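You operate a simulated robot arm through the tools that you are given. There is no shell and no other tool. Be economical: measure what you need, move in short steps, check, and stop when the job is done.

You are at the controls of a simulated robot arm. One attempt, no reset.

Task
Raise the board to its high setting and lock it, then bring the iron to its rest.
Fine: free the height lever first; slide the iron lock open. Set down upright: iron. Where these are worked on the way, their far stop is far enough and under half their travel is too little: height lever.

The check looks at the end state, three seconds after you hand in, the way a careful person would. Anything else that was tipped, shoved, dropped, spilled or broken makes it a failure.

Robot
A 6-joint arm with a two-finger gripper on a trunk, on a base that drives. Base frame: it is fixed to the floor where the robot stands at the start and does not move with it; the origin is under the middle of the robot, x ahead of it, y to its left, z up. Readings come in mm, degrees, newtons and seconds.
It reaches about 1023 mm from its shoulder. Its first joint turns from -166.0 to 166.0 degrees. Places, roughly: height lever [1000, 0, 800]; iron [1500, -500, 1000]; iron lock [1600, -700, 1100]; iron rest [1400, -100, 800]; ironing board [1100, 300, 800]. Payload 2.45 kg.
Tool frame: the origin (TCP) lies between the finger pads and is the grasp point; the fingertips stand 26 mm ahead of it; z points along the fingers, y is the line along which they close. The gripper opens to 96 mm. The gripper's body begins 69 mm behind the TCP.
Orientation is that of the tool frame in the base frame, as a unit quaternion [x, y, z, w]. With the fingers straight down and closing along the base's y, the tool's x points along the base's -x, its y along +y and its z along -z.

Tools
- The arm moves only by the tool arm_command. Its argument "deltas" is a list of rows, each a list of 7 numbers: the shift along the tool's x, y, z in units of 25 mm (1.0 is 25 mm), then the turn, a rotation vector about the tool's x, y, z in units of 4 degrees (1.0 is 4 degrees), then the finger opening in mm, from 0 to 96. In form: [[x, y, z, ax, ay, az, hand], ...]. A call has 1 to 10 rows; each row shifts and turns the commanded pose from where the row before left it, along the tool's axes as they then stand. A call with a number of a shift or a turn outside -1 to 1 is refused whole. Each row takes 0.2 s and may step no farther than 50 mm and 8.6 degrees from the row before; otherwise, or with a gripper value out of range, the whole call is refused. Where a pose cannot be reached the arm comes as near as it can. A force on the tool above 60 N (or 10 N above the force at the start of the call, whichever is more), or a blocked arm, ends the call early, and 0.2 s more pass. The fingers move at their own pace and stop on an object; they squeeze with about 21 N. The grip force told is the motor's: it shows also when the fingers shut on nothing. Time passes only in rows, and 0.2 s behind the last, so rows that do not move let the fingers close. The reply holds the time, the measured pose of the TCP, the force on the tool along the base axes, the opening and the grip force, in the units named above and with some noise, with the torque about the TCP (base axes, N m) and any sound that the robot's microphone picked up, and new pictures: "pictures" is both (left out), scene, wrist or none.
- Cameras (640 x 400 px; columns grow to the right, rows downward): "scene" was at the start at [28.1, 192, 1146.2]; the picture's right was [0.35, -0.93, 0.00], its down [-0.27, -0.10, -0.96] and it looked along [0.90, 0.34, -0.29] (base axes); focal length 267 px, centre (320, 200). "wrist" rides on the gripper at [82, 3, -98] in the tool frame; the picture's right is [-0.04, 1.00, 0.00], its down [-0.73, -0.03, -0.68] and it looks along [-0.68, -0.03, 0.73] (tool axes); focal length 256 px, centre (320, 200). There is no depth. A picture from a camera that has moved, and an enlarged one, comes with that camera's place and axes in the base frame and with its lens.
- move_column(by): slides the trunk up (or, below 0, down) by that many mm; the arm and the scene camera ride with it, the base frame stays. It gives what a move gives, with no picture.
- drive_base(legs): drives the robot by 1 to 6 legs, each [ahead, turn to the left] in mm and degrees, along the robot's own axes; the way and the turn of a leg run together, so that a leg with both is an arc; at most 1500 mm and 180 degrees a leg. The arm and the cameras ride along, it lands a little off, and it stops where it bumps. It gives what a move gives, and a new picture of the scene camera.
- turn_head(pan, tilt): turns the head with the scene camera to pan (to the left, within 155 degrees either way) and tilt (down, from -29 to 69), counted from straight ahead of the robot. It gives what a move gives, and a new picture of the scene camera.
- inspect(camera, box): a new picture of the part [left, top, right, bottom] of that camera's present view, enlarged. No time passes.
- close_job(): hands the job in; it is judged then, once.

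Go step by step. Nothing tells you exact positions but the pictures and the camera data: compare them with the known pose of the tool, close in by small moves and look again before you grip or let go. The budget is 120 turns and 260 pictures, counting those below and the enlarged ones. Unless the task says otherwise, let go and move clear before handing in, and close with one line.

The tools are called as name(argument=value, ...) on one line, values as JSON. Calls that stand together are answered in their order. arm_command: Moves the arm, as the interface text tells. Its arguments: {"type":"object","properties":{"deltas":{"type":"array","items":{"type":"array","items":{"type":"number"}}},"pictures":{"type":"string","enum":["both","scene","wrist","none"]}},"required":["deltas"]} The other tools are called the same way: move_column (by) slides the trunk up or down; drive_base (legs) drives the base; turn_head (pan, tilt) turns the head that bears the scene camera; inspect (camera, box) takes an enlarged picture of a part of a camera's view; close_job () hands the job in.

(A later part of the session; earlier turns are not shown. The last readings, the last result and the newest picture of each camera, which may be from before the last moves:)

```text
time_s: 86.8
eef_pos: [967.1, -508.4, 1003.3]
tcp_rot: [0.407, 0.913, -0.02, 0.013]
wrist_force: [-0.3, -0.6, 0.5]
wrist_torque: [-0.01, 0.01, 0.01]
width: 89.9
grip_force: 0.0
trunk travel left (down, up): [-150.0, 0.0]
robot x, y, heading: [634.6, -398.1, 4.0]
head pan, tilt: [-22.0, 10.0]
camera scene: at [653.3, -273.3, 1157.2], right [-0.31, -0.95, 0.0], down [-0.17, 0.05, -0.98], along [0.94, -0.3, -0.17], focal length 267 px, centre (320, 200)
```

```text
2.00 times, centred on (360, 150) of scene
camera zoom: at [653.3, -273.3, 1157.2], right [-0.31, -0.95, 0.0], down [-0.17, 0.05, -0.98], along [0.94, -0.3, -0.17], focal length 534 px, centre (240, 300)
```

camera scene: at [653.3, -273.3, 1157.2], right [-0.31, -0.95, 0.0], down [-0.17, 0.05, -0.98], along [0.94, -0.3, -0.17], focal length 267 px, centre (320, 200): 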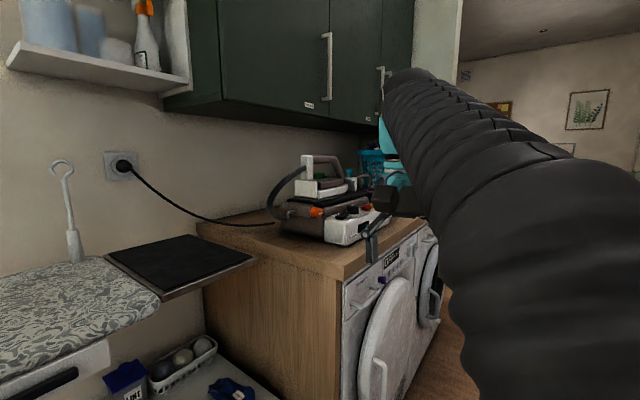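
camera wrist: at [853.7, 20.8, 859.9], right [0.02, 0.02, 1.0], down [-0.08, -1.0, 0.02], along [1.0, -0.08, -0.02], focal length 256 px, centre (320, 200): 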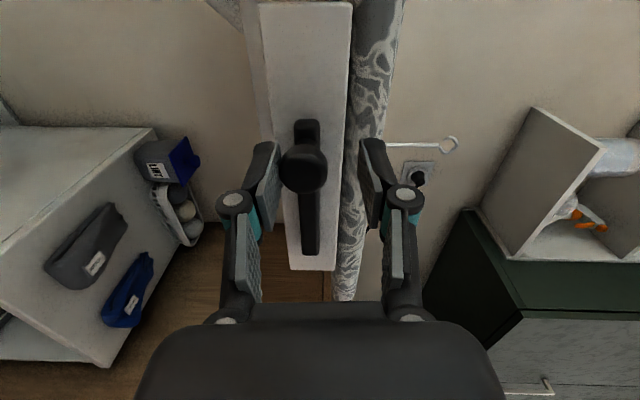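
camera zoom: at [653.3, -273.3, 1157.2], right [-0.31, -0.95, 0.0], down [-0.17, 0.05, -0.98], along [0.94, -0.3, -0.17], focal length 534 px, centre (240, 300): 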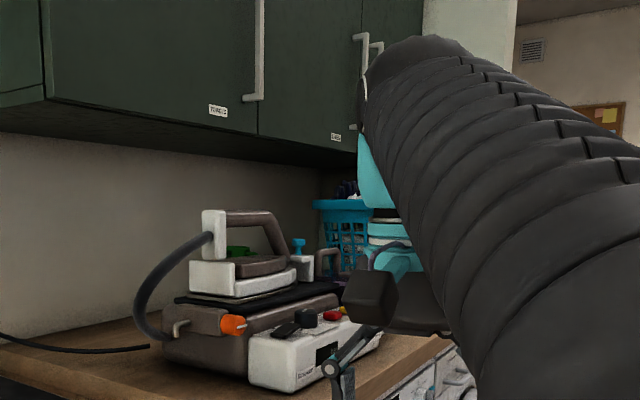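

inspect(camera="scene", box=[264, 145, 392, 225])

arm_command(deltas=[[0, 0, 0, 0, 0, 0, 90]], pictures="wrist")

```text
5.00 times, centred on (328, 185) of scene
camera zoom: at [653.3, -273.3, 1157.2], right [-0.31, -0.95, 0.0], down [-0.17, 0.05, -0.98], along [0.94, -0.3, -0.17], focal length 1336 px, centre (280, 275)
```

zoom: 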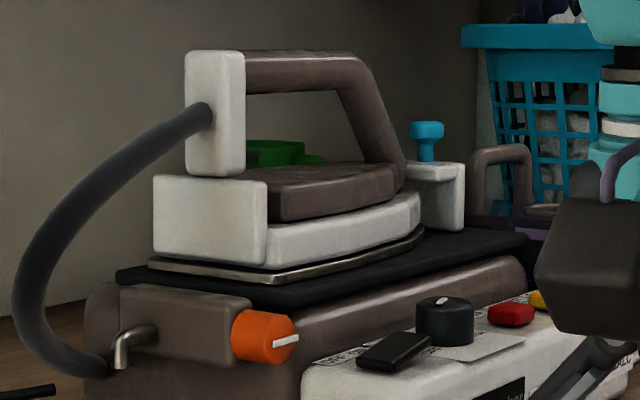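

```text
time_s: 87.2
eef_pos: [968.0, -508.7, 1005.5]
tcp_rot: [0.407, 0.913, -0.02, 0.013]
wrist_force: [-0.4, 0.3, -0.9]
wrist_torque: [-0.02, 0.01, 0.03]
width: 90.0
grip_force: 0.1
trunk travel left (down, up): [-150.0, 0.0]
robot x, y, heading: [633.0, -398.6, 4.0]
head pan, tilt: [-22.0, 10.0]
camera wrist: at [915.2, -442.1, 1099.0], right [0.77, 0.64, -0.02], down [0.46, -0.53, 0.71], along [0.44, -0.56, -0.7], focal length 256 px, centre (320, 200)
```

wrist: 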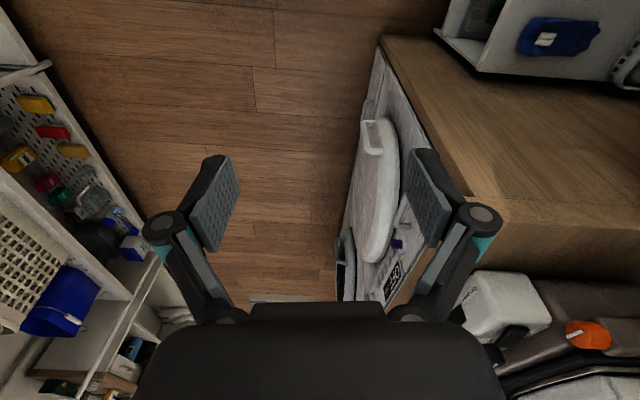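

Triangulated: iron heel/handle rear about [1419, -480, 1117], handle top z≈1138, teal knob of the lock about [1588, -694, 1082], counter front-left corner [1202, -507, 860]. I drive closer.

drive_base(legs=[[0, -57], [400, 0], [0, 73]])

turn_head(pan=-5, tilt=12)

```text
time_s: 95.4
eef_pos: [1224.7, -746.5, 1004.9]
tcp_rot: [0.287, 0.958, -0.019, 0.016]
wrist_force: [0.1, 0.3, 0.4]
wrist_torque: [0.0, 0.04, 0.02]
width: 90.3
grip_force: 0.1
trunk travel left (down, up): [-150.0, 0.0]
robot x, y, heading: [875.2, -723.2, 18.9]
head pan, tilt: [-22.0, 10.0]
camera scene: at [859.8, -598.9, 1157.2], right [-0.06, -1.0, 0.0], down [-0.17, 0.01, -0.98], along [0.98, -0.05, -0.17], focal length 267 px, centre (320, 200)
```

scene: 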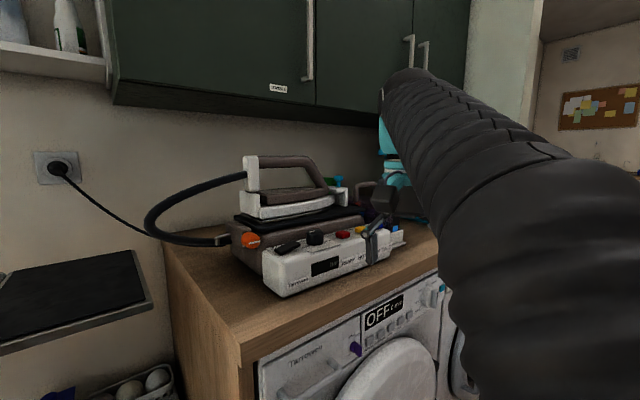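

```text
time_s: 96.2
eef_pos: [1223.9, -746.1, 1005.1]
tcp_rot: [0.288, 0.957, -0.018, 0.016]
wrist_force: [-0.6, -0.4, -1.1]
wrist_torque: [-0.04, 0.0, 0.0]
width: 89.9
grip_force: 0.1
trunk travel left (down, up): [-150.0, 0.0]
robot x, y, heading: [877.1, -722.5, 18.8]
head pan, tilt: [-5.0, 12.0]
camera scene: at [857.5, -571.6, 1154.0], right [0.24, -0.97, 0.0], down [-0.2, -0.05, -0.98], along [0.95, 0.23, -0.21], focal length 267 px, centre (320, 200)
```

scene: 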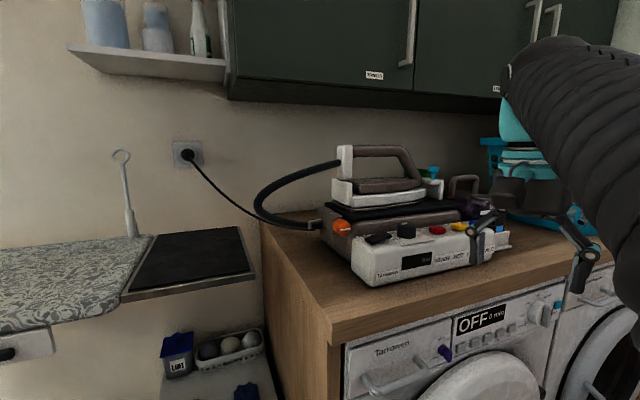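

inspect(camera="scene", box=[310, 135, 486, 245])

inspect(camera="scene", box=[400, 155, 480, 205])

inspect(camera="scene", box=[100, 200, 280, 312])

```text
3.64 times, centred on (398, 190) of scene
camera zoom: at [857.5, -571.6, 1154.0], right [0.24, -0.97, 0.0], down [-0.2, -0.05, -0.98], along [0.95, 0.23, -0.21], focal length 971 px, centre (36, 236)
```

zoom: 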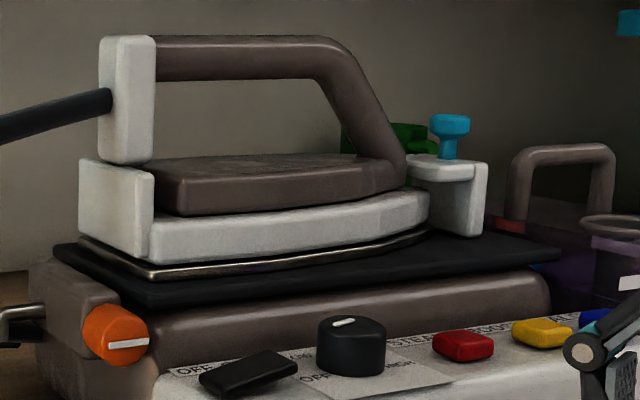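

```text
8.00 times, centred on (440, 180) of scene
camera zoom: at [857.5, -571.6, 1154.0], right [0.24, -0.97, 0.0], down [-0.2, -0.05, -0.98], along [0.95, 0.23, -0.21], focal length 2137 px, centre (-640, 360)
```

zoom: 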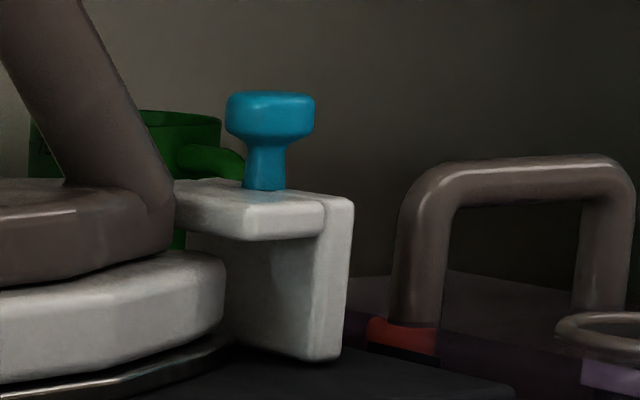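

```text
3.56 times, centred on (190, 256) of scene
camera zoom: at [857.5, -571.6, 1154.0], right [0.24, -0.97, 0.0], down [-0.2, -0.05, -0.98], along [0.95, 0.23, -0.21], focal length 950 px, centre (782, 1)
```

zoom: 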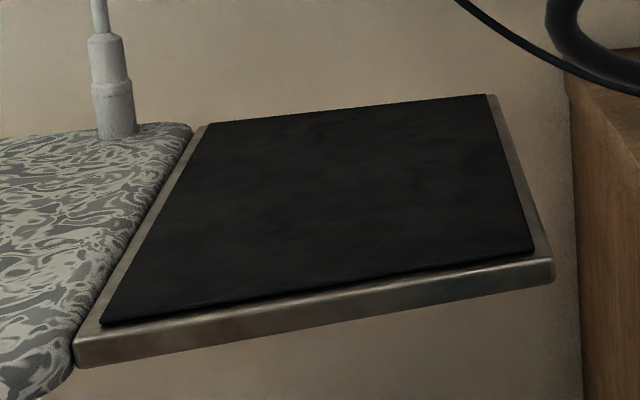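

The lock is a small slab with a teal knob overlapping the iron's nose; it should slide right, away from the nose. I re-orient the tool to 45° downward with fingers closing along that slide direction.

arm_command(deltas=[[0, 0, 0, -0.412, -0.57, -0.996, 70], [0, 0, 0, -0.412, -0.57, -0.996, 70], [0, 0, 0, -0.412, -0.57, -0.996, 70], [0, 0, 0, -0.412, -0.57, -0.996, 70], [0, 0, 0, -0.412, -0.57, -0.996, 70], [0, 0, 0, -0.412, -0.57, -0.996, 70], [0, 0, 0, -0.412, -0.57, -0.996, 70], [0, 0, 0, -0.412, -0.57, -0.996, 70], [0, 0, 0, -0.412, -0.57, -0.996, 70]], pictures="none")

arm_command(deltas=[[0, 0, 0, -0.412, -0.57, -0.996, 70], [0, 0, 0, -0.412, -0.57, -0.996, 70], [0, 0, 0, -0.412, -0.57, -0.996, 70], [0, 0, 0, -0.412, -0.57, -0.996, 70], [0, 0, 0, -0.412, -0.57, -0.996, 70], [0, 0, 0, -0.412, -0.57, -0.996, 70], [0, 0, 0, -0.412, -0.57, -0.996, 70], [0, 0, 0, -0.412, -0.57, -0.996, 70]], pictures="both")

```text
time_s: 98.2
eef_pos: [1232.8, -748.6, 995.8]
tcp_rot: [-0.032, 0.978, 0.054, 0.2]
wrist_force: [0.5, -0.9, 0.4]
wrist_torque: [-0.02, -0.01, -0.03]
width: 70.2
grip_force: 0.1
trunk travel left (down, up): [-150.0, 0.0]
robot x, y, heading: [872.1, -727.1, 19.0]
head pan, tilt: [-5.0, 12.0]
```

```text
time_s: 100.2
eef_pos: [1238.4, -743.3, 977.2]
tcp_rot: [-0.318, 0.874, 0.145, 0.338]
wrist_force: [0.2, -0.6, -1.2]
wrist_torque: [0.04, -0.06, 0.0]
width: 70.0
grip_force: 0.0
trunk travel left (down, up): [-150.0, 0.0]
robot x, y, heading: [873.1, -726.1, 18.8]
head pan, tilt: [-5.0, 12.0]
stopped in row 8: the arm was blocked; the commanded pose is now the measured one
camera scene: at [857.5, -571.5, 1153.9], right [0.24, -0.97, 0.0], down [-0.2, -0.05, -0.98], along [0.95, 0.23, -0.21], focal length 267 px, centre (320, 200)
camera wrist: at [1142.7, -825.3, 992.7], right [-0.63, 0.77, 0.07], down [0.1, -0.01, 1.0], along [0.77, 0.63, -0.07], focal length 256 px, centre (320, 200)
```

scene: 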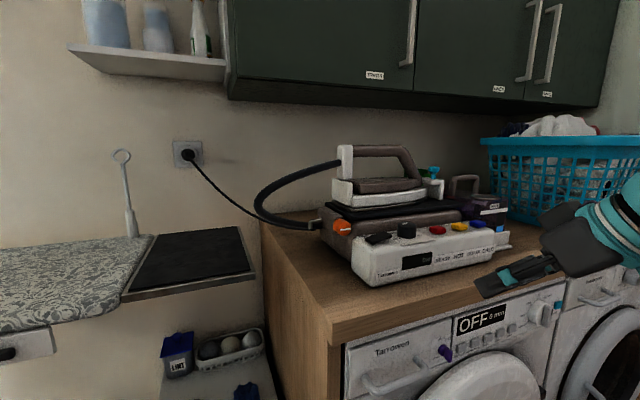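
wrist: 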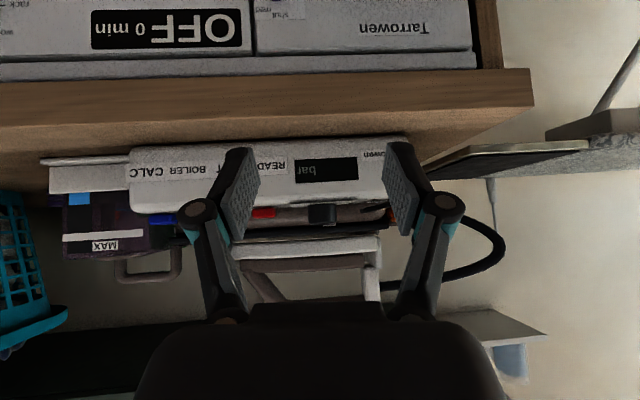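

arm_command(deltas=[[-0.956, -0.553, -0.058, 0, 0, 0, 70], [-0.956, -0.553, -0.058, 0, 0, 0, 70], [-0.956, -0.553, -0.058, 0, 0, 0, 70], [-0.956, -0.553, -0.058, 0, 0, 0, 70], [-0.956, -0.553, -0.058, 0, 0, 0, 70], [-0.956, -0.553, -0.058, 0, 0, 0, 70]], pictures="scene")

```text
time_s: 101.6
eef_pos: [1370.2, -743.1, 1084.7]
tcp_rot: [-0.321, 0.872, 0.14, 0.342]
wrist_force: [-0.8, 0.1, 0.6]
wrist_torque: [0.0, -0.02, -0.01]
width: 70.0
grip_force: 0.1
trunk travel left (down, up): [-150.0, 0.0]
robot x, y, heading: [874.6, -725.8, 18.7]
head pan, tilt: [-5.0, 12.0]
camera scene: at [857.3, -571.5, 1153.9], right [0.24, -0.97, 0.0], down [-0.2, -0.05, -0.98], along [0.95, 0.23, -0.21], focal length 267 px, centre (320, 200)
```

scene: 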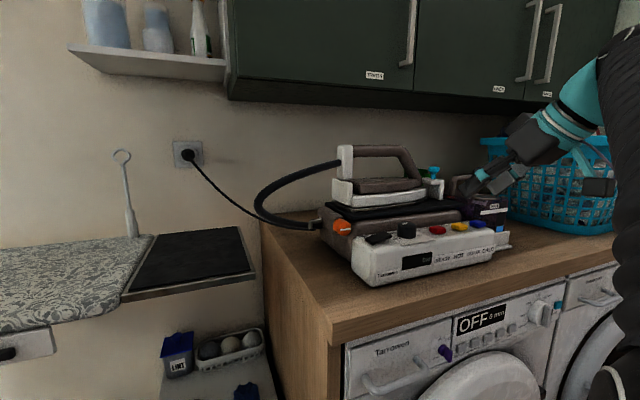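

arm_command(deltas=[[-0.956, -0.553, -0.058, 0, 0, 0, 70], [-0.956, -0.553, -0.058, 0, 0, 0, 70], [-0.956, -0.553, -0.058, 0, 0, 0, 70], [-0.956, -0.553, -0.058, 0, 0, 0, 70], [-0.956, -0.553, -0.058, 0, 0, 0, 70]], pictures="both")

inspect(camera="scene", box=[380, 100, 540, 200])

```text
time_s: 102.8
eef_pos: [1448.1, -742.8, 1131.9]
tcp_rot: [-0.32, 0.873, 0.139, 0.342]
wrist_force: [0.1, 0.3, -0.4]
wrist_torque: [-0.02, -0.02, 0.01]
width: 70.1
grip_force: 0.2
out of reach, approached as far as the arm can: row 4, 5
trunk travel left (down, up): [-150.0, 0.0]
robot x, y, heading: [872.3, -725.0, 18.8]
head pan, tilt: [-5.0, 12.0]
camera scene: at [857.4, -571.5, 1154.0], right [0.24, -0.97, 0.0], down [-0.2, -0.05, -0.98], along [0.95, 0.23, -0.21], focal length 267 px, centre (320, 200)
camera wrist: at [1351.2, -824.9, 1147.3], right [-0.63, 0.77, 0.05], down [0.09, 0.0, 1.0], along [0.77, 0.63, -0.07], focal length 256 px, centre (320, 200)
```

scene: 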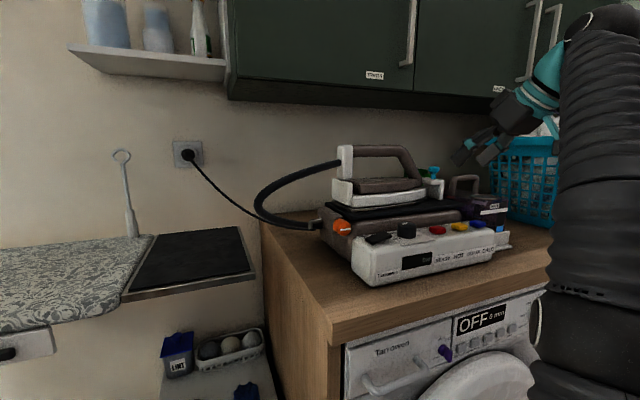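
wrist: 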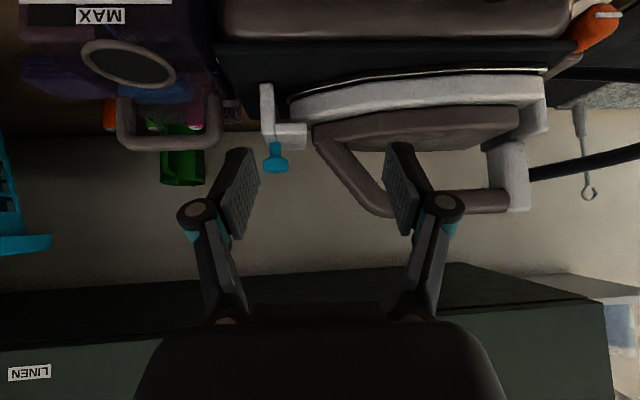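

```text
4.00 times, centred on (460, 150) of scene
camera zoom: at [857.4, -571.5, 1154.0], right [0.24, -0.97, 0.0], down [-0.2, -0.05, -0.98], along [0.95, 0.23, -0.21], focal length 1068 px, centre (-240, 400)
```

zoom: 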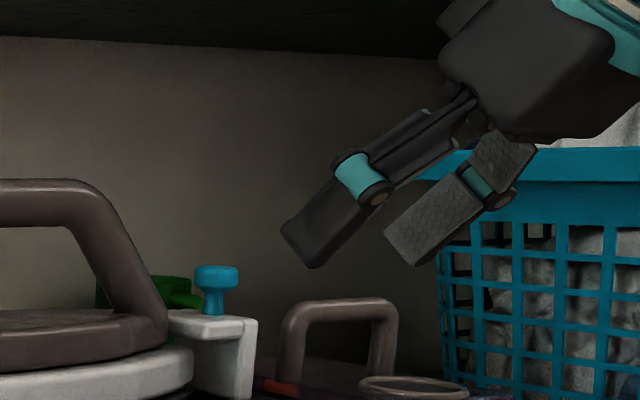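

The 45° tilt is at the reach limit; I flatten the tool to about 20° downward, then align with the knob (≈[1573, −692, 1087]).

arm_command(deltas=[[0, 0, 0, 0, -1, 0, 70], [0, 0, 0, 0, -1, 0, 70], [0, 0, 0, 0, -1, 0, 70], [0, 0, 0, 0, -1, 0, 70], [0, 0, 0, 0, -1, 0, 70], [0, 0, 0, 0, -1, 0, 70], [-0.2, -0.86, 0.5, 0, 0, 0, 60], [-0.22, -0.86, 0.5, 0, 0, 0, 60], [0, 0, 0.9, 0, 0, 0, 56]], pictures="both")

inspect(camera="wrist", box=[180, 60, 460, 235])

inspect(camera="scene", box=[380, 120, 540, 220])

```text
time_s: 104.8
eef_pos: [1513.1, -743.6, 1121.6]
tcp_rot: [-0.284, 0.782, 0.204, 0.516]
wrist_force: [0.5, 0.0, 0.7]
wrist_torque: [-0.02, 0.02, 0.0]
width: 55.9
grip_force: 0.1
trunk travel left (down, up): [-150.0, 0.0]
robot x, y, heading: [873.5, -723.6, 19.0]
head pan, tilt: [-5.0, 12.0]
camera scene: at [857.4, -571.7, 1154.0], right [0.24, -0.97, 0.0], down [-0.2, -0.05, -0.98], along [0.95, 0.23, -0.21], focal length 267 px, centre (320, 200)
camera wrist: at [1418.2, -821.3, 1084.5], right [-0.64, 0.76, 0.06], down [-0.22, -0.27, 0.94], along [0.73, 0.59, 0.34], focal length 256 px, centre (320, 200)
```

scene: 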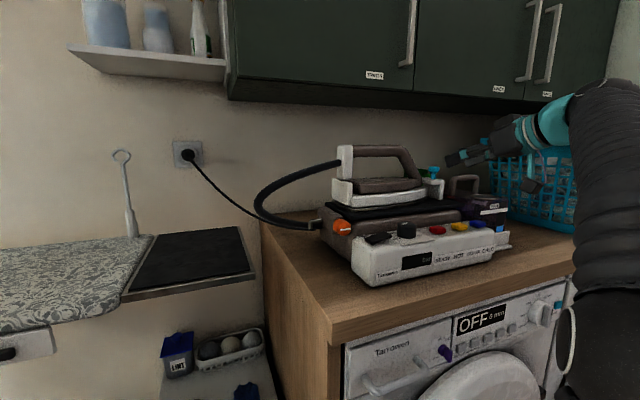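
wrist: 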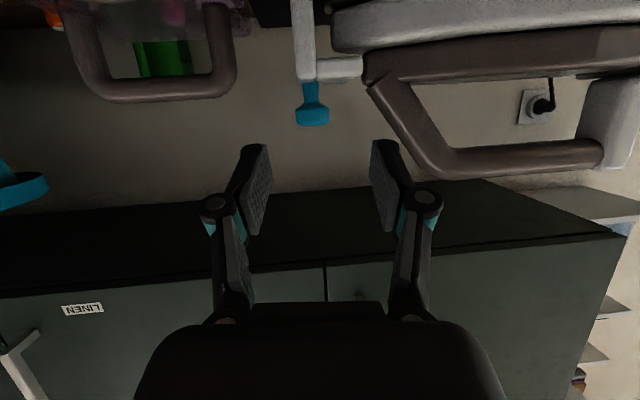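

```text
2.29 times, centred on (320, 148) of wrist
camera zoom: at [1418.2, -821.3, 1084.5], right [-0.64, 0.76, 0.06], down [-0.22, -0.27, 0.94], along [0.73, 0.59, 0.34], focal length 585 px, centre (320, 320)
```

zoom: 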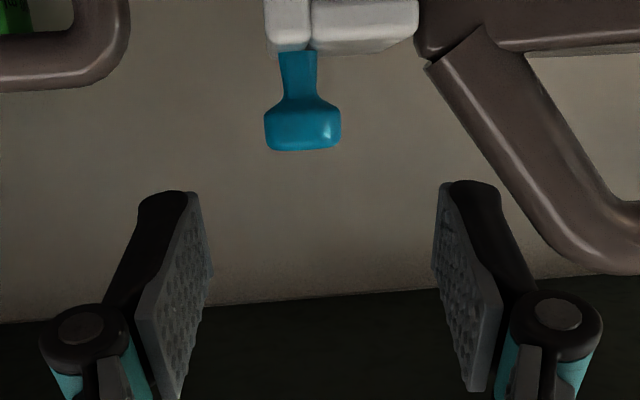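

```text
4.00 times, centred on (460, 170) of scene
camera zoom: at [857.4, -571.7, 1154.0], right [0.24, -0.97, 0.0], down [-0.2, -0.05, -0.98], along [0.95, 0.23, -0.21], focal length 1068 px, centre (-240, 320)
```

zoom: 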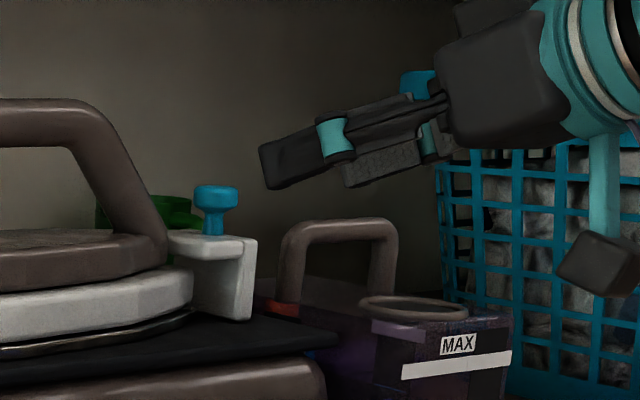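

Aligned: knob ~87 mm ahead, centred. I advance and close on it.

arm_command(deltas=[[-0.1, 0, 1, 0, 0, 0, 56], [0, 0, 1, 0, 0, 0, 56], [0, 0, 1, 0, 0, 0, 56], [0, 0, 0.3, 0, 0, 0, 56]], pictures="wrist")

inspect(camera="scene", box=[380, 120, 540, 220])

```text
time_s: 105.8
eef_pos: [1570.6, -693.3, 1092.1]
tcp_rot: [-0.284, 0.783, 0.204, 0.515]
wrist_force: [-0.1, -2.2, 0.8]
wrist_torque: [-0.02, 0.03, 0.04]
width: 55.6
grip_force: 0.1
trunk travel left (down, up): [-150.0, 0.0]
robot x, y, heading: [872.3, -724.3, 19.0]
head pan, tilt: [-5.0, 12.0]
camera wrist: at [1476.2, -770.6, 1055.0], right [-0.64, 0.76, 0.06], down [-0.22, -0.27, 0.94], along [0.73, 0.59, 0.34], focal length 256 px, centre (320, 200)
```

wrist: 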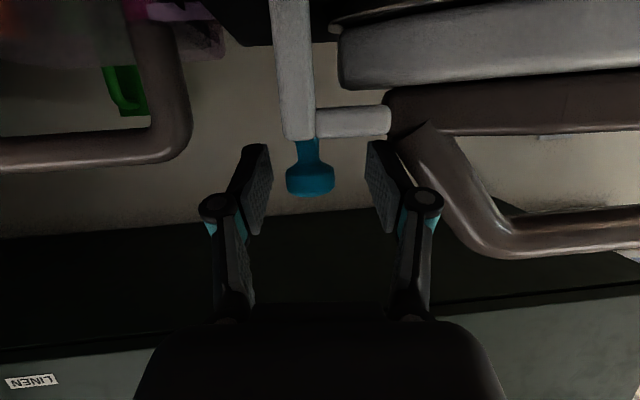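

```text
4.00 times, centred on (460, 170) of scene
camera zoom: at [857.7, -571.7, 1154.0], right [0.24, -0.97, 0.0], down [-0.2, -0.05, -0.98], along [0.95, 0.23, -0.21], focal length 1068 px, centre (-240, 320)
```

zoom: 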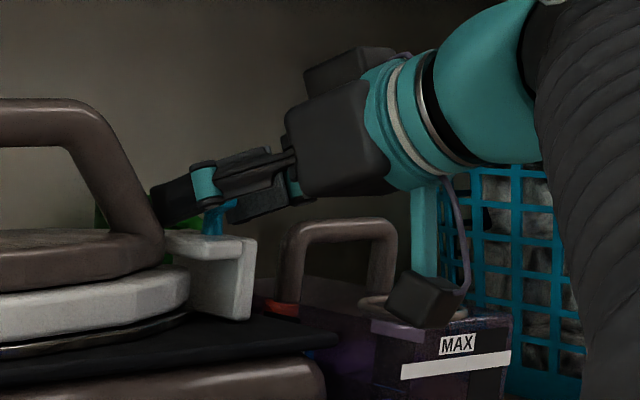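

Knob lies between the pads. I raise 5 mm to stay above the jug's loop, close, and try a small slide to the right.

arm_command(deltas=[[-0.2, 0, 0.08, 0, 0, 0, 56], [0, 0, 0, 0, 0, 0, 10], [0, 0, 0, 0, 0, 0, 10], [0, 0, 0, 0, 0, 0, 10]], pictures="none")

arm_command(deltas=[[0, -0.2, 0, 0, 0, 0, 10], [0, -0.2, 0, 0, 0, 0, 10]], pictures="wrist")

inspect(camera="scene", box=[380, 120, 540, 220])

```text
time_s: 106.8
eef_pos: [1575.9, -694.5, 1095.4]
tcp_rot: [-0.282, 0.783, 0.204, 0.516]
wrist_force: [26.8, -31.0, 9.6]
wrist_torque: [-0.73, 0.3, -0.38]
width: 24.5
grip_force: 44.9
trunk travel left (down, up): [-150.0, 0.0]
robot x, y, heading: [874.1, -724.4, 18.4]
head pan, tilt: [-5.0, 12.0]
```

```text
time_s: 107.4
eef_pos: [1578.0, -695.2, 1096.1]
tcp_rot: [-0.287, 0.782, 0.206, 0.513]
wrist_force: [-23.0, -15.9, -18.3]
wrist_torque: [-0.52, 0.76, 0.22]
width: 24.6
grip_force: 44.4
trunk travel left (down, up): [-150.0, 0.0]
robot x, y, heading: [873.1, -726.4, 18.7]
head pan, tilt: [-5.0, 12.0]
camera wrist: at [1483.8, -775.1, 1058.3], right [-0.65, 0.76, 0.07], down [-0.22, -0.27, 0.94], along [0.73, 0.59, 0.34], focal length 256 px, centre (320, 200)
```

wrist: 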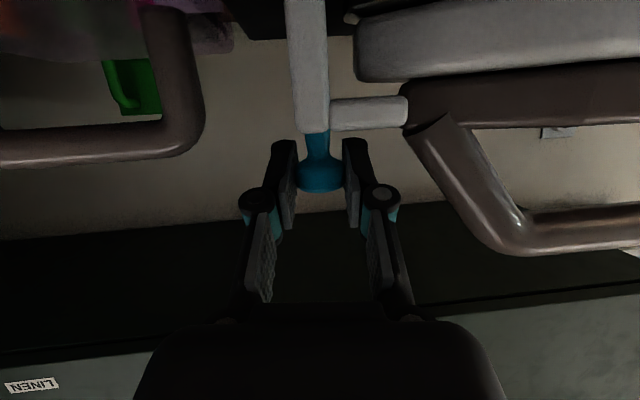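

```text
4.00 times, centred on (460, 170) of scene
camera zoom: at [856.4, -573.1, 1153.7], right [0.24, -0.97, 0.0], down [-0.2, -0.05, -0.98], along [0.95, 0.23, -0.21], focal length 1068 px, centre (-240, 320)
```

zoom: 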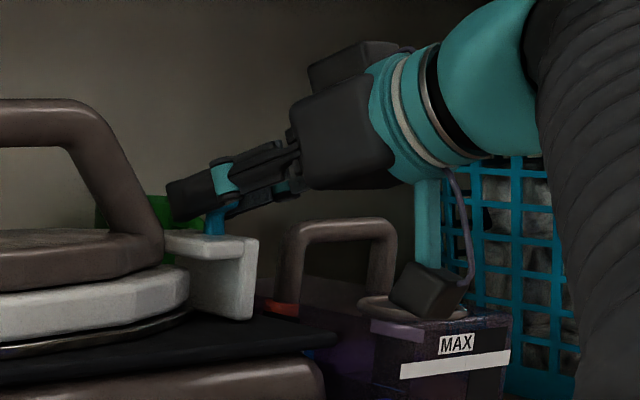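

arm_command(deltas=[[0, -0.2, -0.1, 0, 0, 0, 10], [0, -0.2, -0.1, 0, 0, 0, 10], [0, -0.2, -0.1, 0, 0, 0, 10]], pictures="wrist")

```text
time_s: 108.2
eef_pos: [1588.4, -712.0, 1095.2]
tcp_rot: [-0.285, 0.783, 0.206, 0.514]
wrist_force: [15.0, 11.5, -23.2]
wrist_torque: [0.22, -0.19, 0.24]
width: 24.6
grip_force: 45.3
trunk travel left (down, up): [-150.0, 0.0]
robot x, y, heading: [875.8, -723.6, 18.9]
head pan, tilt: [-5.0, 12.0]
camera wrist: at [1494.0, -789.2, 1058.2], right [-0.64, 0.76, 0.07], down [-0.22, -0.27, 0.94], along [0.73, 0.59, 0.34], focal length 256 px, centre (320, 200)
```

wrist: 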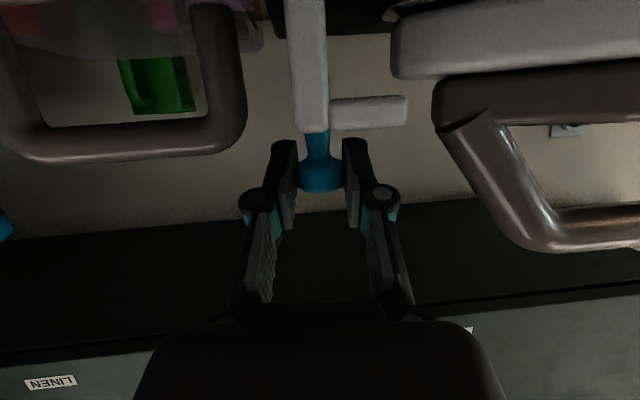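

The lock slides: the slab leaves the nose. I continue toward its stop, with small corrections, and check the loop clearance.

arm_command(deltas=[[0.1, -0.2, 0.1, 0, 0, 0, 10], [0, -0.2, 0, 0, 0, 0, 10], [0, -0.2, 0, 0, 0, 0, 10]], pictures="wrist")

inspect(camera="scene", box=[380, 120, 540, 220])

```text
time_s: 109.0
eef_pos: [1595.7, -721.7, 1096.4]
tcp_rot: [-0.286, 0.781, 0.204, 0.516]
wrist_force: [7.7, 16.3, -6.3]
wrist_torque: [0.6, -0.29, 0.17]
width: 24.5
grip_force: 45.0
trunk travel left (down, up): [-150.0, 0.0]
robot x, y, heading: [876.4, -724.5, 19.0]
head pan, tilt: [-5.0, 12.0]
camera wrist: at [1501.2, -799.2, 1058.0], right [-0.64, 0.76, 0.06], down [-0.22, -0.27, 0.94], along [0.73, 0.59, 0.34], focal length 256 px, centre (320, 200)
```

wrist: 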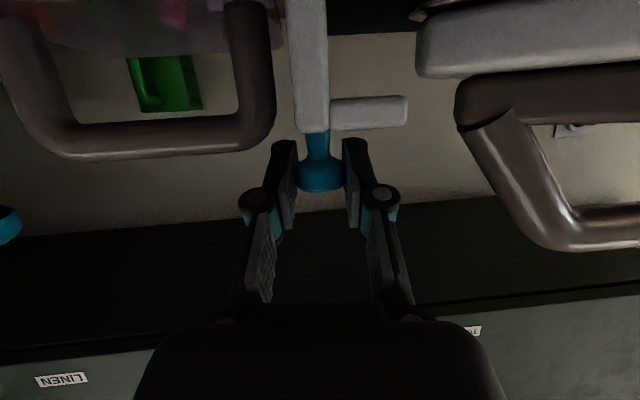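

```text
4.00 times, centred on (460, 170) of scene
camera zoom: at [858.4, -570.5, 1153.9], right [0.24, -0.97, 0.0], down [-0.2, -0.05, -0.98], along [0.95, 0.23, -0.21], focal length 1068 px, centre (-240, 320)
```

zoom: 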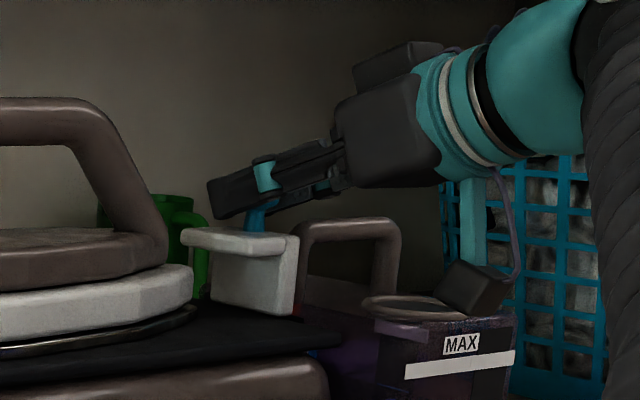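

arm_command(deltas=[[0, -0.2, -0.05, 0, 0, 0, 10], [0, -0.2, -0.05, 0, 0, 0, 10]], pictures="wrist")

inspect(camera="scene", box=[380, 120, 540, 220])

```text
time_s: 109.6
eef_pos: [1595.8, -722.6, 1096.3]
tcp_rot: [-0.293, 0.781, 0.21, 0.51]
wrist_force: [-11.7, 15.2, -8.7]
wrist_torque: [0.66, -0.37, 0.43]
width: 24.5
grip_force: 45.0
trunk travel left (down, up): [-150.0, 0.0]
robot x, y, heading: [868.3, -725.6, 19.5]
head pan, tilt: [-5.0, 12.0]
stopped in row 2: the force on the tool passed its limit at 65 N (the readings are from after the stop); the commanded pose is now the measured one
camera wrist: at [1502.6, -801.1, 1058.9], right [-0.66, 0.75, 0.07], down [-0.21, -0.27, 0.94], along [0.72, 0.6, 0.34], focal length 256 px, centre (320, 200)
```

wrist: 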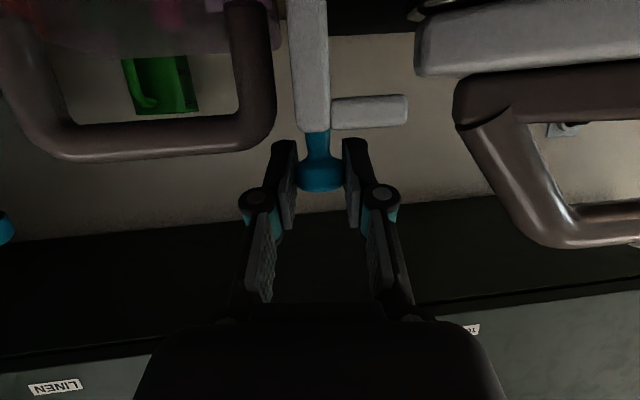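

```text
4.00 times, centred on (460, 170) of scene
camera zoom: at [855.2, -570.7, 1154.0], right [0.25, -0.97, 0.0], down [-0.2, -0.05, -0.98], along [0.95, 0.24, -0.21], focal length 1068 px, centre (-240, 320)
```

zoom: 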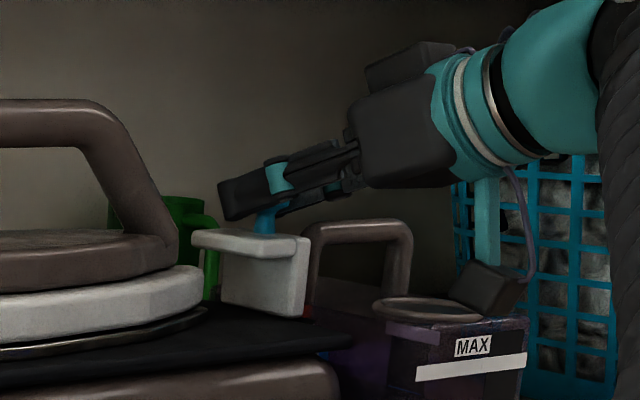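

The lock is at its open stop. I release, retract, and rotate the gripper for a horizontal, vertical-closing grasp of the iron handle.

arm_command(deltas=[[0, 0, 0, 0, 0, 0, 42], [0, 0, 0, 0, 0, 0, 42], [-0.1, 0, -0.7, 0, 0, 0, 42], [0, 0, -1, 0, 0, 0, 42], [0, 0, -1, 0, 0, 0, 42], [0, 0, -1, 0, 0, 0, 50], [0, 0, -1, 0, 0, 0, 50], [0, 0, -1, 0, 0, 0, 50]], pictures="none")

arm_command(deltas=[[0, 0, 0, -0.168, -0.242, 0.997, 60], [0, 0, 0, -0.168, -0.242, 0.997, 60], [0, 0, 0, -0.168, -0.242, 0.997, 60], [0, 0, 0, -0.168, -0.242, 0.997, 60], [0, 0, 0, -0.168, -0.242, 0.997, 60], [0, 0, 0, -0.168, -0.242, 0.997, 60], [0, 0, 0, -0.168, -0.242, 0.997, 60], [0, 0, 0, -0.168, -0.242, 0.997, 60]], pictures="none")

arm_command(deltas=[[0, 0, 0, -0.168, -0.242, 0.997, 60], [0, 0, 0, -0.168, -0.242, 0.997, 60], [0, 0, 0, -0.168, -0.242, 0.997, 60], [0, 0, 0, -0.168, -0.242, 0.997, 60], [0, 0, 0, -0.168, -0.242, 0.997, 60], [0, 0, 0, -0.168, -0.242, 0.997, 60], [0, 0, 0, -0.168, -0.242, 0.997, 60]], pictures="none")

arm_command(deltas=[[0, 0, 0, -0.168, -0.242, 0.997, 60], [0, 0, 0, -0.168, -0.242, 0.997, 60], [0, 0, 0, -0.168, -0.242, 0.997, 60], [0, 0, 0, -0.168, -0.242, 0.997, 60], [0, 0, 0, -0.168, -0.242, 0.997, 60], [0, 0, 0, -0.168, -0.242, 0.997, 60], [0, 0, 0, -0.168, -0.242, 0.997, 60]], pictures="both")

```text
time_s: 111.4
eef_pos: [1500.9, -811.8, 1152.6]
tcp_rot: [-0.29, 0.781, 0.208, 0.512]
wrist_force: [1.0, -0.2, 0.4]
wrist_torque: [0.01, 0.02, 0.01]
width: 50.3
grip_force: 0.2
trunk travel left (down, up): [-150.0, 0.0]
robot x, y, heading: [869.3, -725.6, 19.4]
head pan, tilt: [-5.0, 12.0]
```

```text
time_s: 113.2
eef_pos: [1501.2, -812.9, 1153.4]
tcp_rot: [-0.072, 0.785, 0.395, 0.472]
wrist_force: [0.6, 0.4, 0.3]
wrist_torque: [0.01, 0.01, 0.01]
width: 60.0
grip_force: 0.2
trunk travel left (down, up): [-150.0, 0.0]
robot x, y, heading: [874.3, -727.4, 19.1]
head pan, tilt: [-5.0, 12.0]
```

```text
time_s: 114.8
eef_pos: [1501.3, -811.1, 1154.3]
tcp_rot: [0.122, 0.733, 0.534, 0.403]
wrist_force: [0.3, 0.8, 0.0]
wrist_torque: [0.01, -0.03, 0.0]
width: 60.0
grip_force: 0.0
trunk travel left (down, up): [-150.0, 0.0]
robot x, y, heading: [873.4, -724.6, 18.9]
head pan, tilt: [-5.0, 12.0]
```

```text
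time_s: 116.4
eef_pos: [1501.5, -812.9, 1152.2]
tcp_rot: [0.311, 0.634, 0.636, 0.311]
wrist_force: [-0.1, -0.8, 0.7]
wrist_torque: [-0.02, 0.03, 0.02]
width: 60.0
grip_force: 0.0
trunk travel left (down, up): [-150.0, 0.0]
robot x, y, heading: [873.0, -726.4, 19.0]
head pan, tilt: [-5.0, 12.0]
camera scene: at [856.3, -571.9, 1154.0], right [0.24, -0.97, 0.0], down [-0.2, -0.05, -0.98], along [0.95, 0.24, -0.21], focal length 267 px, centre (320, 200)
camera wrist: at [1373.8, -809.9, 1156.2], right [0.02, -0.03, 1.0], down [-0.09, -1.0, -0.03], along [1.0, -0.09, -0.03], focal length 256 px, centre (320, 200)
```

scene: 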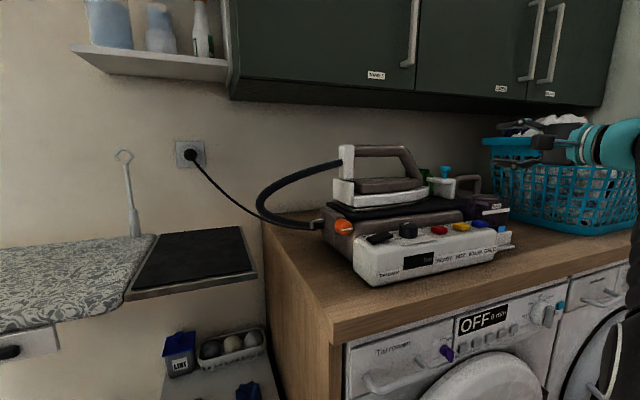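
wrist: 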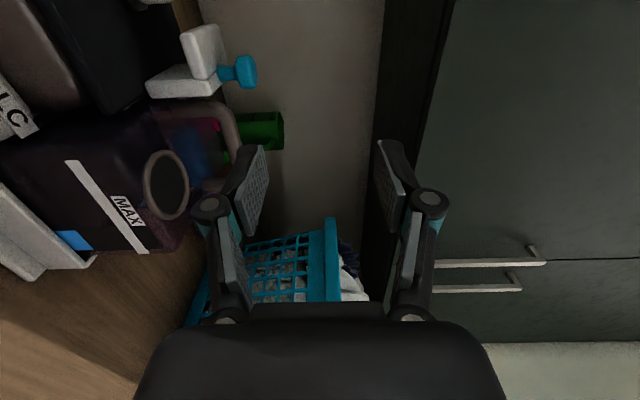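

Lock open. I shift left to the pre-grasp in front of the iron handle.

arm_command(deltas=[[1, -0.067, 0.044, 0, 0, 0, 70], [1, -0.067, 0.044, 0, 0, 0, 70], [1, -0.067, 0.044, 0, 0, 0, 70], [1, -0.067, 0.044, 0, 0, 0, 70], [1, -0.067, 0.044, 0, 0, 0, 70], [1, -0.067, 0.044, 0, 0, 0, 70], [1, -0.067, 0.044, 0, 0, 0, 70], [1, -0.067, 0.044, 0, 0, 0, 70], [1, -0.067, 0.044, 0, 0, 0, 70]], pictures="both")

inspect(camera="scene", box=[310, 120, 486, 230])

```text
time_s: 118.4
eef_pos: [1370.0, -628.7, 1137.9]
tcp_rot: [0.31, 0.635, 0.636, 0.31]
wrist_force: [0.2, -0.3, 0.1]
wrist_torque: [0.02, -0.01, 0.04]
width: 69.9
grip_force: 0.1
trunk travel left (down, up): [-150.0, 0.0]
robot x, y, heading: [870.5, -724.0, 19.2]
head pan, tilt: [-5.0, 12.0]
camera scene: at [856.4, -571.9, 1154.0], right [0.24, -0.97, 0.0], down [-0.2, -0.05, -0.98], along [0.95, 0.24, -0.21], focal length 267 px, centre (320, 200)
camera wrist: at [1243.0, -625.5, 1140.6], right [0.02, -0.03, 1.0], down [-0.09, -1.0, -0.03], along [1.0, -0.08, -0.03], focal length 256 px, centre (320, 200)
```

scene: 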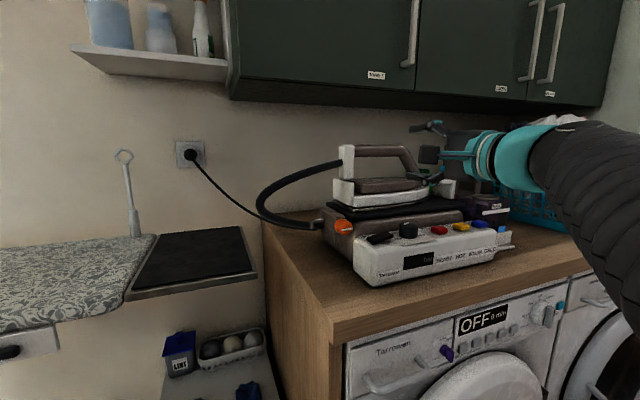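
wrist: 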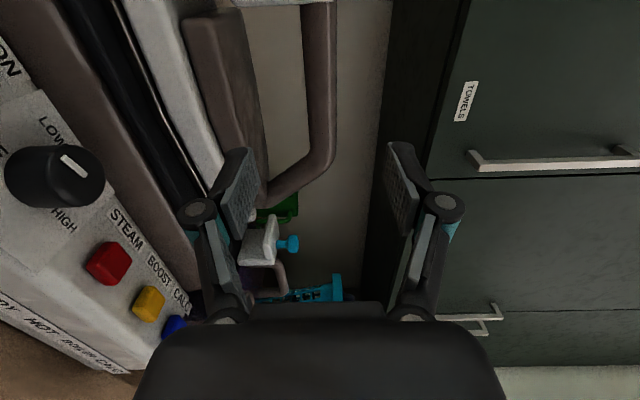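

```text
3.64 times, centred on (398, 175) of scene
camera zoom: at [856.4, -571.9, 1154.0], right [0.24, -0.97, 0.0], down [-0.2, -0.05, -0.98], along [0.95, 0.24, -0.21], focal length 971 px, centre (36, 291)
```

zoom: 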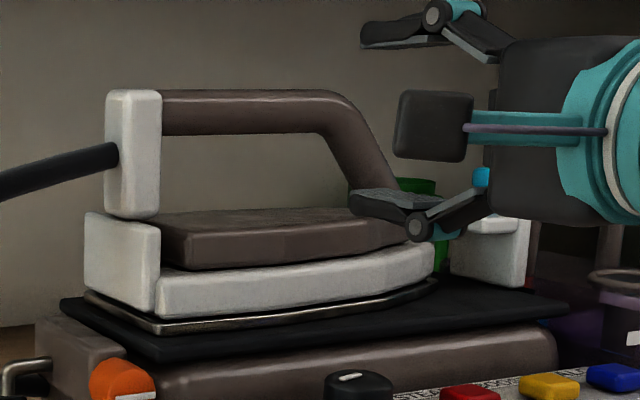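

arm_command(deltas=[[0, 0, 1, 0, 0, 0, 66], [0, 0, 1, 0, 0, 0, 66], [0, 0, 1, 0, 0, 0, 66], [0, 0, 1, 0, 0, 0, 66]], pictures="both")

inspect(camera="scene", box=[310, 120, 486, 230])

```text
time_s: 119.4
eef_pos: [1448.2, -567.3, 1138.9]
tcp_rot: [0.311, 0.635, 0.635, 0.311]
wrist_force: [-0.3, -0.5, -0.7]
wrist_torque: [0.02, 0.02, -0.04]
width: 66.2
grip_force: 0.1
trunk travel left (down, up): [-150.0, 0.0]
robot x, y, heading: [872.0, -722.3, 19.3]
head pan, tilt: [-5.0, 12.0]
camera scene: at [856.0, -571.9, 1154.0], right [0.24, -0.97, 0.0], down [-0.2, -0.05, -0.98], along [0.95, 0.24, -0.21], focal length 267 px, centre (320, 200)
camera wrist: at [1321.3, -563.8, 1140.9], right [0.02, -0.03, 1.0], down [-0.08, -1.0, -0.03], along [1.0, -0.08, -0.03], focal length 256 px, centre (320, 200)
```

scene: 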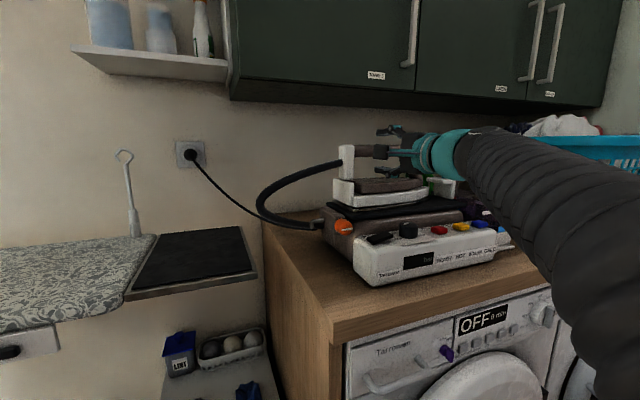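
wrist: 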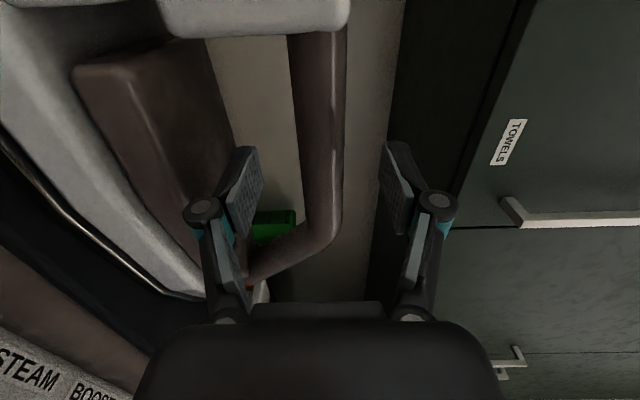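

```text
3.64 times, centred on (398, 175) of scene
camera zoom: at [856.0, -571.9, 1154.0], right [0.24, -0.97, 0.0], down [-0.2, -0.05, -0.98], along [0.95, 0.24, -0.21], focal length 971 px, centre (36, 291)
```

zoom: 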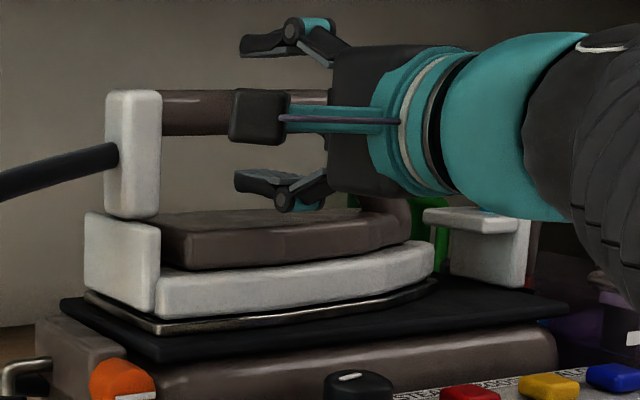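

arm_command(deltas=[[0, 0, 0.7, 0, 0, 0, 66], [0, 0, 0.6, 0, 0, 0, 66], [0, 0, 0, 0, 0, 0, 10], [0, 0, 0, 0, 0, 0, 10], [0, 0, 0, 0, 0, 0, 10]], pictures="wrist")

inspect(camera="scene", box=[310, 120, 486, 230])

```text
time_s: 120.6
eef_pos: [1473.4, -549.2, 1139.3]
tcp_rot: [0.31, 0.634, 0.637, 0.311]
wrist_force: [2.1, 0.4, 8.6]
wrist_torque: [0.05, -0.05, -0.3]
width: 26.6
grip_force: 21.3
trunk travel left (down, up): [-150.0, 0.0]
robot x, y, heading: [872.2, -722.7, 19.1]
head pan, tilt: [-5.0, 12.0]
camera wrist: at [1346.7, -545.1, 1141.6], right [0.02, -0.03, 1.0], down [-0.09, -1.0, -0.03], along [1.0, -0.08, -0.02], focal length 256 px, centre (320, 200)
```

wrist: 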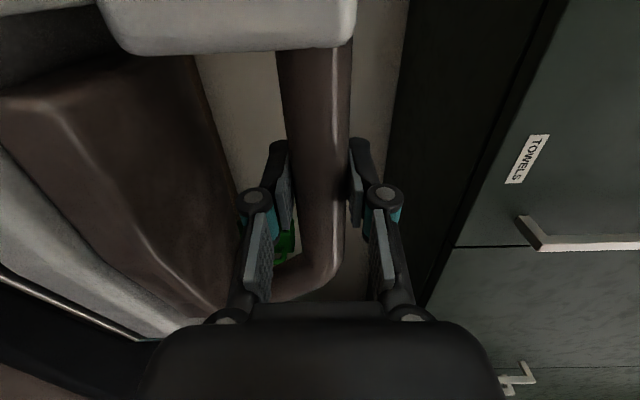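

```text
3.64 times, centred on (398, 175) of scene
camera zoom: at [856.1, -571.9, 1154.1], right [0.24, -0.97, 0.0], down [-0.2, -0.05, -0.98], along [0.95, 0.24, -0.21], focal length 971 px, centre (36, 291)
```

zoom: 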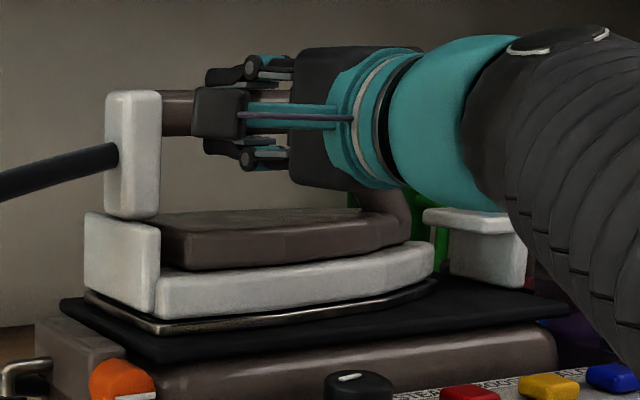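

Gripped (26.6 mm). I lift slightly and check that the iron comes along.

arm_command(deltas=[[0, 0, 0, 0, 0, 0, 5], [0, 0.2, 0, 0, 0, 0, 5], [0, 0.2, 0, 0, 0, 0, 5], [0, 0.2, 0, 0, 0, 0, 5], [0, 0.2, 0, 0, 0, 0, 5]], pictures="wrist")

inspect(camera="scene", box=[310, 120, 486, 230])

```text
time_s: 121.8
eef_pos: [1475.4, -548.5, 1157.7]
tcp_rot: [0.31, 0.635, 0.635, 0.31]
wrist_force: [0.4, 0.8, -11.9]
wrist_torque: [0.13, 0.11, 0.02]
width: 27.0
grip_force: 21.2
trunk travel left (down, up): [-150.0, 0.0]
robot x, y, heading: [872.1, -727.6, 19.1]
head pan, tilt: [-5.0, 12.0]
camera wrist: at [1348.3, -545.2, 1160.3], right [0.02, -0.03, 1.0], down [-0.08, -1.0, -0.03], along [1.0, -0.08, -0.03], focal length 256 px, centre (320, 200)
```

wrist: 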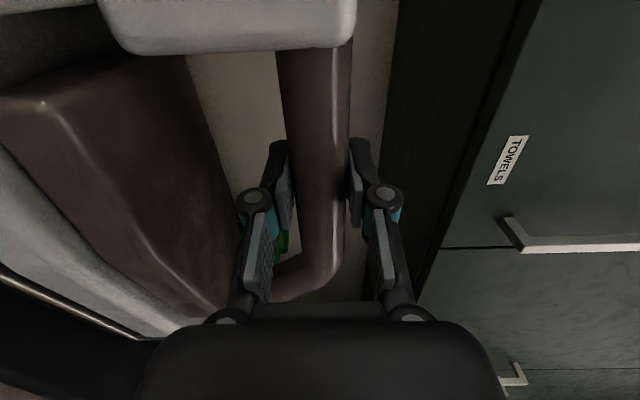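

```text
3.64 times, centred on (398, 175) of scene
camera zoom: at [856.8, -571.6, 1153.9], right [0.24, -0.97, 0.0], down [-0.2, -0.05, -0.98], along [0.95, 0.24, -0.21], focal length 971 px, centre (36, 291)
```

zoom: 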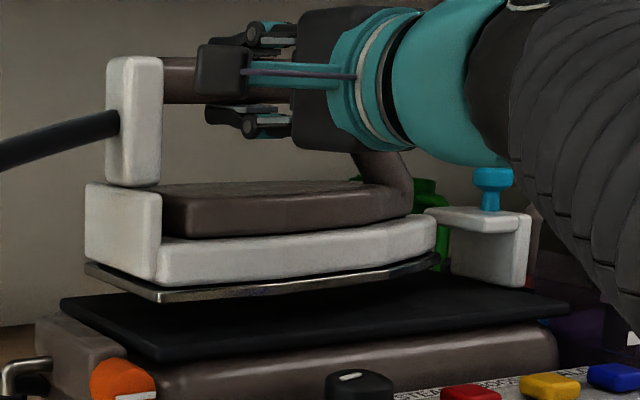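

The iron hangs level (≈12 N) and the grip holds. Rest pad centre is about [1388, −129, 897]. I raise a bit and carry it left along the counter front.

arm_command(deltas=[[0, 0.3, 0, 0, 0, 0, 5], [0, 0.3, 0, 0, 0, 0, 5], [0.4, 0, 0, 0, 0, 0, 5], [0.6, 0, 0, 0, 0, 0, 5], [0.6, 0, 0, 0, 0, 0, 5], [0.6, 0, 0, 0, 0, 0, 5], [0.6, 0, 0, 0, 0, 0, 5], [0.6, 0, 0, 0, 0, 0, 5]], pictures="both")

```text
time_s: 123.6
eef_pos: [1423.9, -479.9, 1171.9]
tcp_rot: [0.31, 0.634, 0.637, 0.311]
wrist_force: [0.6, -1.4, -11.3]
wrist_torque: [0.1, 0.12, 0.01]
width: 26.8
grip_force: 21.8
trunk travel left (down, up): [-150.0, 0.0]
robot x, y, heading: [874.6, -724.7, 19.1]
head pan, tilt: [-5.0, 12.0]
camera scene: at [856.8, -571.6, 1153.9], right [0.24, -0.97, 0.0], down [-0.2, -0.05, -0.98], along [0.95, 0.24, -0.21], focal length 267 px, centre (320, 200)
camera wrist: at [1296.4, -477.4, 1175.5], right [0.02, -0.03, 1.0], down [-0.09, -1.0, -0.03], along [1.0, -0.08, -0.03], focal length 256 px, centre (320, 200)
```

scene: 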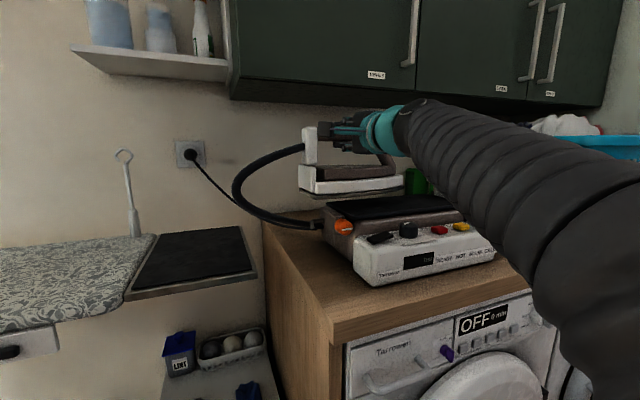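
wrist: 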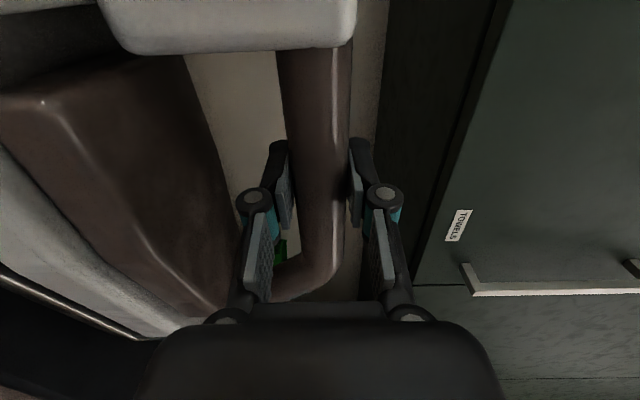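

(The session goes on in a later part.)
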